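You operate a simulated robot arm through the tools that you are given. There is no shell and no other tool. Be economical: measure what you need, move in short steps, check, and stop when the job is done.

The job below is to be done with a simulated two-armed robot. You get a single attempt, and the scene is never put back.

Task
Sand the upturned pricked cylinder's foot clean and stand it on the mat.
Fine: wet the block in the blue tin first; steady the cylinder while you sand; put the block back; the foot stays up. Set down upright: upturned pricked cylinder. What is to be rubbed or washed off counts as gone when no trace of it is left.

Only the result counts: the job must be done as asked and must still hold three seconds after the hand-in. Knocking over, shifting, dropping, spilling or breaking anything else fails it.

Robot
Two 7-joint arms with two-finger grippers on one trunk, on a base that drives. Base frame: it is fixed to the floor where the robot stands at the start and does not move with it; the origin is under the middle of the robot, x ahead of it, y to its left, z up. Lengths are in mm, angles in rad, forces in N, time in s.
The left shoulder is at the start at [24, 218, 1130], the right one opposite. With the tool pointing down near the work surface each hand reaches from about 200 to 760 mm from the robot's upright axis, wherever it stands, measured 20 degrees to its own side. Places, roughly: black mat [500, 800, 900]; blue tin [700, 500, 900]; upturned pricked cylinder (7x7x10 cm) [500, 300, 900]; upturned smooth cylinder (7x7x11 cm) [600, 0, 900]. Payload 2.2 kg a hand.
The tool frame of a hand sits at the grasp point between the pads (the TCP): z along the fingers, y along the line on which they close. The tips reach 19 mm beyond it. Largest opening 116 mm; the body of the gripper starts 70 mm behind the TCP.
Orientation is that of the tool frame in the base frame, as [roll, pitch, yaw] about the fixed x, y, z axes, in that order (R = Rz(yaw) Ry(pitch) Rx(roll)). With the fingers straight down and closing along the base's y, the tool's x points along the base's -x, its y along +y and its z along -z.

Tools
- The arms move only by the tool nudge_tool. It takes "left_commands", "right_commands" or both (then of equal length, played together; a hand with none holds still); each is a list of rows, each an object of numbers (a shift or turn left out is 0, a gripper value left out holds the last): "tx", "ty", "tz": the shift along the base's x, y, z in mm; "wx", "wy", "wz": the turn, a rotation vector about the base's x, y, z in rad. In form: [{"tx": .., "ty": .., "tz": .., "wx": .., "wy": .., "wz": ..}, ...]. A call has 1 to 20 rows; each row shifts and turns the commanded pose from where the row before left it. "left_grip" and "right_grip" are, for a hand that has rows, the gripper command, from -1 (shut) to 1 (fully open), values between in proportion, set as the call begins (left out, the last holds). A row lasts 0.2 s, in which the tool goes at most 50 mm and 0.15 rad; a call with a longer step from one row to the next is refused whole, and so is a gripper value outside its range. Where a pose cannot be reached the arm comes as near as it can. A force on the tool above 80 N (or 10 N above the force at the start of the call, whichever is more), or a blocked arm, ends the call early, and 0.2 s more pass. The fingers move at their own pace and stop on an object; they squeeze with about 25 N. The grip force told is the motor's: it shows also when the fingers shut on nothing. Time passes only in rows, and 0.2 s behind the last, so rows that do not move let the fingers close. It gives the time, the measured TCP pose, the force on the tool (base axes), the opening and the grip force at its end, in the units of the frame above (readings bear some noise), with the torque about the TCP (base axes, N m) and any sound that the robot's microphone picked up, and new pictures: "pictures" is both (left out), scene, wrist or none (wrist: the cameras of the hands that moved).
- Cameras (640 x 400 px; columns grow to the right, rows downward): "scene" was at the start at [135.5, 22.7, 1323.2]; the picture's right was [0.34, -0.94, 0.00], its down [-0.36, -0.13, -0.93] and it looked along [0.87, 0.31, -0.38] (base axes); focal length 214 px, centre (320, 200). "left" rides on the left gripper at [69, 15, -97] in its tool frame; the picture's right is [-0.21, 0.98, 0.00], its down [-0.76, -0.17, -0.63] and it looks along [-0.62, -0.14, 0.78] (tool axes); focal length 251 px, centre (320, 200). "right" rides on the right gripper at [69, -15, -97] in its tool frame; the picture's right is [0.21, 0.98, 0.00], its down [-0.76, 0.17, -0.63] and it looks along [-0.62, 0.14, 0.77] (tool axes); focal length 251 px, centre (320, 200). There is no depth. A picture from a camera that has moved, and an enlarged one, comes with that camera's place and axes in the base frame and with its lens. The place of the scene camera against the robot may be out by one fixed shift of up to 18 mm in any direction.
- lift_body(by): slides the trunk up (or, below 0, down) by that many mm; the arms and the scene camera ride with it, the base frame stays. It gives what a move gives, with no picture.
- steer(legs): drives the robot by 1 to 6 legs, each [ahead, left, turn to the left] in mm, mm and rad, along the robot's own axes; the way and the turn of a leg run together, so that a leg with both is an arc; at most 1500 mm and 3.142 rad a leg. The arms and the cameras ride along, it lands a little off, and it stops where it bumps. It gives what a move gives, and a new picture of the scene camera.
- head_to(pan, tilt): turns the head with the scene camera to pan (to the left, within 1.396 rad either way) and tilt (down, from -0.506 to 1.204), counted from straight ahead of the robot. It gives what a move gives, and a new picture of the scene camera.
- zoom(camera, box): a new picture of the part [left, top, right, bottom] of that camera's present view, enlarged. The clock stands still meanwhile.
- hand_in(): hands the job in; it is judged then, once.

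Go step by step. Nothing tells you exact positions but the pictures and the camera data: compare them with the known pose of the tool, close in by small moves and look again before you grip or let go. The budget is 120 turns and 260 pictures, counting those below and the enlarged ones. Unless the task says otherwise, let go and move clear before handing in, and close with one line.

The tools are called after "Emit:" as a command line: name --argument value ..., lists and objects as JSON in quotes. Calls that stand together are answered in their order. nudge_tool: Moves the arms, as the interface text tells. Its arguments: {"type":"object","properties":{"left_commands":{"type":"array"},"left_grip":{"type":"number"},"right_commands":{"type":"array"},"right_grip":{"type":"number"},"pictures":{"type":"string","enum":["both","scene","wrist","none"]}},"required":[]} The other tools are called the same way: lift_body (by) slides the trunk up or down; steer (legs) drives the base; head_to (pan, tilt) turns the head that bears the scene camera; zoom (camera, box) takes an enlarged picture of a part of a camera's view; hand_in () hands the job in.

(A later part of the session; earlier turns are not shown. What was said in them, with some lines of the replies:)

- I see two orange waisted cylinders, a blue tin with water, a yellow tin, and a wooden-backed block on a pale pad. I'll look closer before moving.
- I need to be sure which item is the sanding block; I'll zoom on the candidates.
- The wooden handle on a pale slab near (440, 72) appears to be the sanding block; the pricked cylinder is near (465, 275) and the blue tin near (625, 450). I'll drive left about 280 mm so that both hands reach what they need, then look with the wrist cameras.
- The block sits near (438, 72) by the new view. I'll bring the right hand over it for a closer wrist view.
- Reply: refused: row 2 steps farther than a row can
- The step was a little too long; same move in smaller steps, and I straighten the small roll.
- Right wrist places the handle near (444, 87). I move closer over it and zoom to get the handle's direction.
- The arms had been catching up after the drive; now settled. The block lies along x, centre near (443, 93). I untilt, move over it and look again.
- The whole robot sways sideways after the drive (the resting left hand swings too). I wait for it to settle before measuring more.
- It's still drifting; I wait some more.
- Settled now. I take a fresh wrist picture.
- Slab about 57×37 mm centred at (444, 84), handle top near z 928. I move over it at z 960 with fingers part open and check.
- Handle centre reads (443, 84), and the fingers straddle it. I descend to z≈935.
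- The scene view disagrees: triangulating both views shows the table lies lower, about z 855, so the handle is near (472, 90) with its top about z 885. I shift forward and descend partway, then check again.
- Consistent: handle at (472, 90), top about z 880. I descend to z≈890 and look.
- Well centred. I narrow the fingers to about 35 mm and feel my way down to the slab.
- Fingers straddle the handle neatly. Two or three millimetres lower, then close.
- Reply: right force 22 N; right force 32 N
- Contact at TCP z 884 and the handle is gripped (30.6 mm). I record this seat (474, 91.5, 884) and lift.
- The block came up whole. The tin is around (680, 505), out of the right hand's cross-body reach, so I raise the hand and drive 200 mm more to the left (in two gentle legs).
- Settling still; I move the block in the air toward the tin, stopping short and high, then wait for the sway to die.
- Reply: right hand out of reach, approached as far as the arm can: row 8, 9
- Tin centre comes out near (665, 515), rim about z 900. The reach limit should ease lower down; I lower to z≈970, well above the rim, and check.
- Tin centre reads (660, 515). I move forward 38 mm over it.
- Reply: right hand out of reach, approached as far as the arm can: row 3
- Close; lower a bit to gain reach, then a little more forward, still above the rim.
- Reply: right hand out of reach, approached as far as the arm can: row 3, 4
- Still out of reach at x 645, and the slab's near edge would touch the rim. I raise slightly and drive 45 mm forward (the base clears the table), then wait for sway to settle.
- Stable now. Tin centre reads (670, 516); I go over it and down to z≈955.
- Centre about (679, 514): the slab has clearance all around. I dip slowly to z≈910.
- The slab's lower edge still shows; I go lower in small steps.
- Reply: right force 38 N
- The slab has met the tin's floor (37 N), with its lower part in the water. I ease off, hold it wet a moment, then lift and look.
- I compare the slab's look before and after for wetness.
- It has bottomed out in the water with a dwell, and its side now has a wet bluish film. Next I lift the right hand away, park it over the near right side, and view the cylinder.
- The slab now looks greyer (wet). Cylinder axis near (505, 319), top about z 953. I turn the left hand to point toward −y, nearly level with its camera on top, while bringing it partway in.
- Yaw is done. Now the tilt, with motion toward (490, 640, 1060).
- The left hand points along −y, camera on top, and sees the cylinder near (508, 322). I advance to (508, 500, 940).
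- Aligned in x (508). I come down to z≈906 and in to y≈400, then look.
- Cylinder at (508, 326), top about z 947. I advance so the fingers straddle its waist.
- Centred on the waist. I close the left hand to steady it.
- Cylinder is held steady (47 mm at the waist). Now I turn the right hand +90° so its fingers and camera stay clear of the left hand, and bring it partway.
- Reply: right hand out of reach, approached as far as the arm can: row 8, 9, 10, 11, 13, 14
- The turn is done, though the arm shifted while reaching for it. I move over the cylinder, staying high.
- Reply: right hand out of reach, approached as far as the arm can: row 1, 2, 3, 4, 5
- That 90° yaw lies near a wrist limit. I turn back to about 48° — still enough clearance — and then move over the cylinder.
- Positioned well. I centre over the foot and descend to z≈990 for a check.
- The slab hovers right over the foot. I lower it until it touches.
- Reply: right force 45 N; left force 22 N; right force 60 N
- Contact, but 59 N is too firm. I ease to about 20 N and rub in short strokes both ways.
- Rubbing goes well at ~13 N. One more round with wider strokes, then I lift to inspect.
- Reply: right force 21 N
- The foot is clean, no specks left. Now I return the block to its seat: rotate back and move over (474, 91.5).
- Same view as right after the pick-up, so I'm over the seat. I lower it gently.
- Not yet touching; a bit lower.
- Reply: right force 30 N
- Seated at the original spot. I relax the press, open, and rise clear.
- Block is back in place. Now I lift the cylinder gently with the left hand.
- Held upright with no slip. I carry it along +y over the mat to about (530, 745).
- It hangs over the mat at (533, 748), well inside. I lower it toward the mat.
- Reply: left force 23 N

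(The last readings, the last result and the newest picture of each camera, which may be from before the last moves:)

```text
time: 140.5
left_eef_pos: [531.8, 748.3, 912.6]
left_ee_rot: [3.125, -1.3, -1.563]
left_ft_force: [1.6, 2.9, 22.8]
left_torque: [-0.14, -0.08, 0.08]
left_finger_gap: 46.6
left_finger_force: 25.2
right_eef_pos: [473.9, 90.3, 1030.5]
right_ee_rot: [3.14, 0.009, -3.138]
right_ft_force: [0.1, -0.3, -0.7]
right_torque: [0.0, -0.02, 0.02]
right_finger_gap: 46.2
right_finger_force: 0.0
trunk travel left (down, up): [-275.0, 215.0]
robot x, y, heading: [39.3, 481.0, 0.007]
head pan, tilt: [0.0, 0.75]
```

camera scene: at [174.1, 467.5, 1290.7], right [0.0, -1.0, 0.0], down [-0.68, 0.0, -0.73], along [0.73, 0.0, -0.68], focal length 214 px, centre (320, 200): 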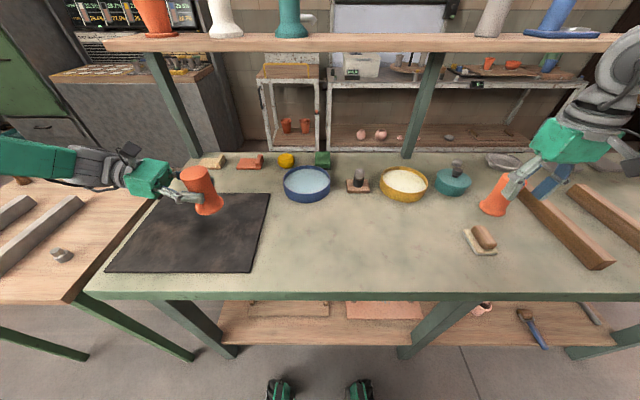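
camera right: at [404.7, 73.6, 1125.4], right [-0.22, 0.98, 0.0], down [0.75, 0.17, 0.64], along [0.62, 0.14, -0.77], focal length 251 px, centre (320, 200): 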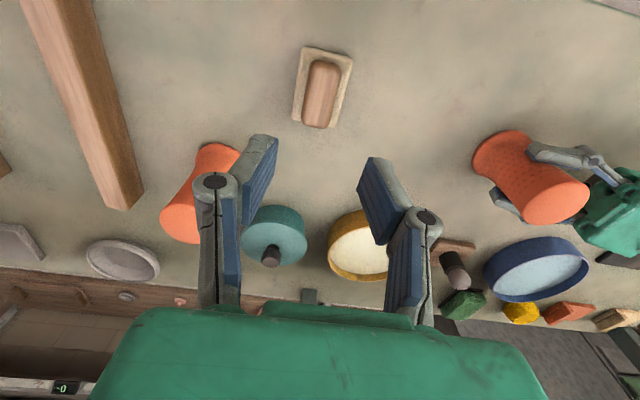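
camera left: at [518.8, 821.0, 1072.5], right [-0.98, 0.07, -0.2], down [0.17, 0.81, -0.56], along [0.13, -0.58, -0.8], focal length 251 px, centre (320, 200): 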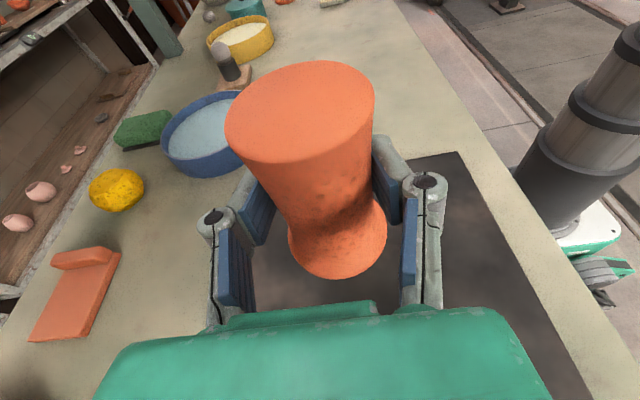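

Down on the mat, flat. I ease the press and open a little.

Emit:
nudge_tool --left_commands '[{"tz": 1.5}, {}, {}]' --pictures "none"

Emit:
nudge_tool --left_commands '[{}, {}, {}, {}]' --left_grip 0.6 --pictures "wrist"

Emit:
zoom --camera "scene" --box '[100, 140, 260, 250]'

```text
time: 141.3
left_eef_pos: [532.3, 747.2, 912.4]
left_ee_rot: [3.116, -1.297, -1.554]
left_ft_force: [5.3, 0.5, 14.7]
left_torque: [-0.42, -0.33, 0.14]
left_finger_gap: 46.3
left_finger_force: 24.7
right_eef_pos: [474.3, 89.4, 1030.1]
right_ee_rot: [3.14, 0.009, -3.138]
right_ft_force: [0.1, -1.0, 0.7]
right_torque: [0.02, 0.05, 0.01]
right_finger_gap: 46.3
right_finger_force: 0.0
trunk travel left (down, up): [-275.0, 215.0]
robot x, y, heading: [44.1, 479.1, 0.006]
head pan, tilt: [0.0, 0.75]
```

```text
time: 142.3
left_eef_pos: [532.5, 748.7, 911.7]
left_ee_rot: [3.116, -1.299, -1.553]
left_ft_force: [-0.6, -0.3, 0.7]
left_torque: [-0.01, 0.0, 0.0]
left_finger_gap: 92.9
left_finger_force: 0.0
right_eef_pos: [474.3, 90.5, 1031.6]
right_ee_rot: [3.141, 0.009, -3.137]
right_ft_force: [0.3, -0.5, 0.3]
right_torque: [-0.05, 0.01, 0.01]
right_finger_gap: 46.3
right_finger_force: 0.1
trunk travel left (down, up): [-275.0, 215.0]
robot x, y, heading: [41.8, 479.2, 0.002]
head pan, tilt: [0.0, 0.75]
camera left: at [517.6, 822.8, 1003.6], right [-0.98, 0.07, -0.2], down [0.17, 0.81, -0.56], along [0.13, -0.58, -0.8], focal length 251 px, centre (320, 200)
```

left: 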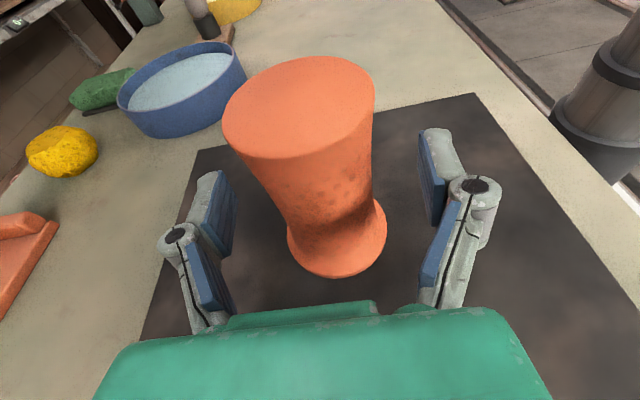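

```text
3.64 times, centred on (180, 195) of scene
camera zoom: at [173.9, 467.4, 1290.7], right [0.0, -1.0, 0.0], down [-0.68, 0.0, -0.73], along [0.73, 0.0, -0.68], focal length 780 px, centre (829, 218)
```

zoom: 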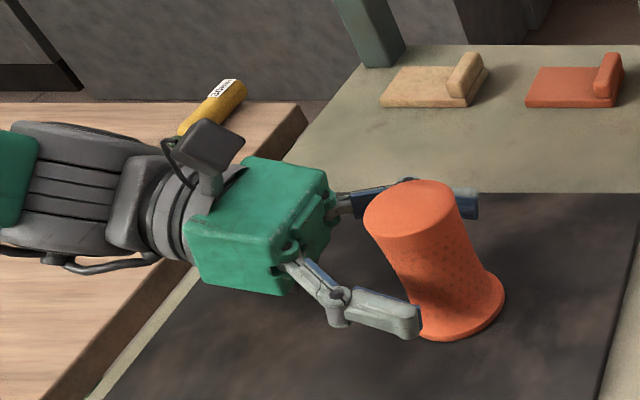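

It stands on its own. I back the left hand straight out along its axis, then up.

Emit:
nudge_tool --left_commands '[{"ty": 15, "tz": 3}, {"ty": 20, "tz": 5}, {"ty": 20, "tz": 5}, {"ty": 20, "tz": 5}, {"ty": 20, "tz": 6}, {"ty": 15, "tz": 15}, {"tz": 30}, {"tz": 30}, {}, {}]' --pictures "both"

Emit:
zoom --camera "scene" --box '[150, 140, 310, 250]'

Emit:
zoom --camera "left" --box '[220, 0, 420, 125]'

```text
time: 144.5
left_eef_pos: [531.4, 858.8, 1010.0]
left_ee_rot: [3.116, -1.301, -1.553]
left_ft_force: [0.4, -0.1, -0.4]
left_torque: [0.01, -0.03, 0.01]
left_finger_gap: 92.7
left_finger_force: 0.0
right_eef_pos: [475.7, 91.2, 1029.7]
right_ee_rot: [3.139, 0.007, -3.138]
right_ft_force: [0.2, -0.3, 0.2]
right_torque: [0.04, -0.01, -0.01]
right_finger_gap: 46.4
right_finger_force: 0.1
trunk travel left (down, up): [-275.0, 215.0]
robot x, y, heading: [42.7, 475.1, 0.003]
head pan, tilt: [0.0, 0.75]
camera scene: at [173.6, 467.9, 1290.7], right [0.0, -1.0, 0.0], down [-0.68, 0.0, -0.73], along [0.73, 0.0, -0.68], focal length 214 px, centre (320, 200)
camera left: at [518.4, 933.1, 1100.9], right [-0.98, 0.07, -0.2], down [0.17, 0.81, -0.56], along [0.13, -0.58, -0.8], focal length 251 px, centre (320, 200)
```

scene: 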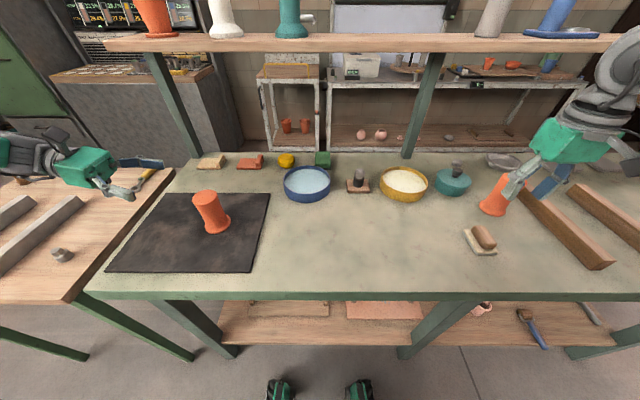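
left: 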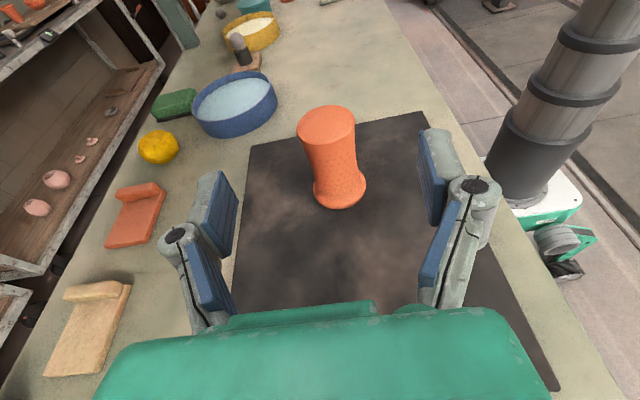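

```text
3.64 times, centred on (230, 195) of scene
camera zoom: at [173.6, 467.9, 1290.7], right [0.0, -1.0, 0.0], down [-0.68, 0.0, -0.73], along [0.73, 0.0, -0.68], focal length 780 px, centre (647, 218)
```

zoom: 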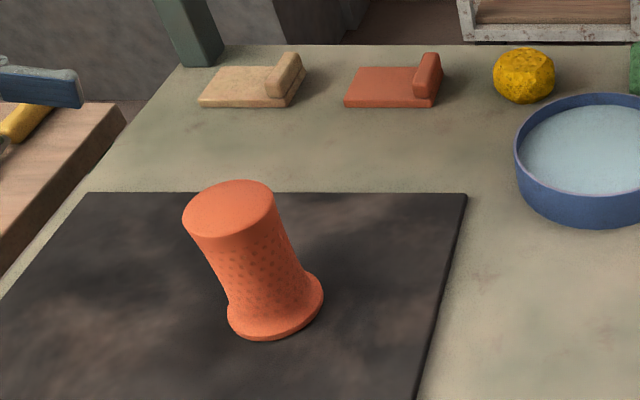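

```text
3.20 times, centred on (320, 62) of left
camera zoom: at [518.4, 933.1, 1100.9], right [-0.98, 0.07, -0.2], down [0.17, 0.81, -0.56], along [0.13, -0.58, -0.8], focal length 805 px, centre (320, 640)
```

zoom: 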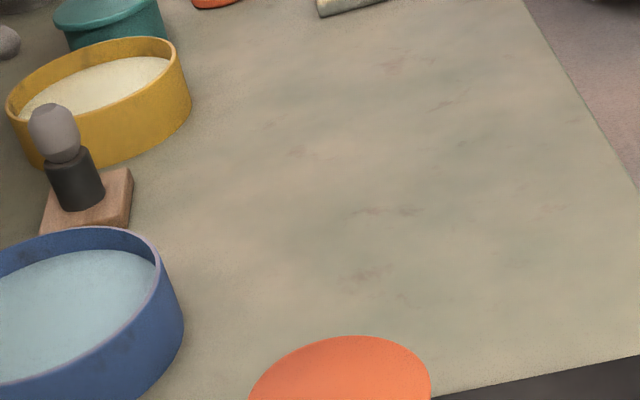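

The cylinder stands foot-up on the mat and all else is in place. One last close look at the foot before handing in.

Emit:
zoom --camera "left" --box '[285, 95, 375, 155]'

Emit:
zoom --camera "scene" --box '[185, 180, 235, 215]'

```text
6.67 times, centred on (330, 125) of left
camera zoom: at [518.4, 933.1, 1100.9], right [-0.98, 0.07, -0.2], down [0.17, 0.81, -0.56], along [0.13, -0.58, -0.8], focal length 1676 px, centre (253, 700)
```

zoom: 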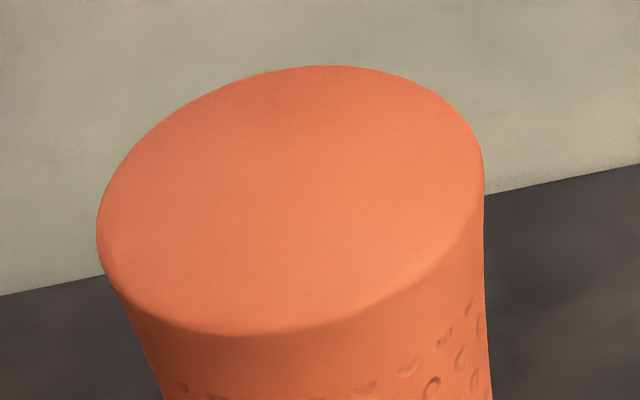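

```text
11.43 times, centred on (210, 198) of scene
camera zoom: at [173.6, 467.9, 1290.7], right [0.0, -1.0, 0.0], down [-0.68, 0.0, -0.73], along [0.73, 0.0, -0.68], focal length 2451 px, centre (1577, 229)
```

zoom: 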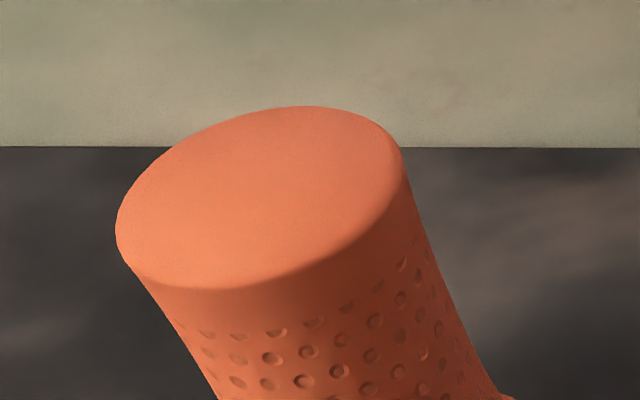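

The foot is clean, both hands are clear and everything stands still, so I hand in.

Emit:
hand_in

```text
The job is handed in.
```

The pricked cylinder's foot is sanded clean and it stands foot-up on the mat; I wetted the block in the blue tin first, held the cylinder steady while sanding, and put the block back where it was.
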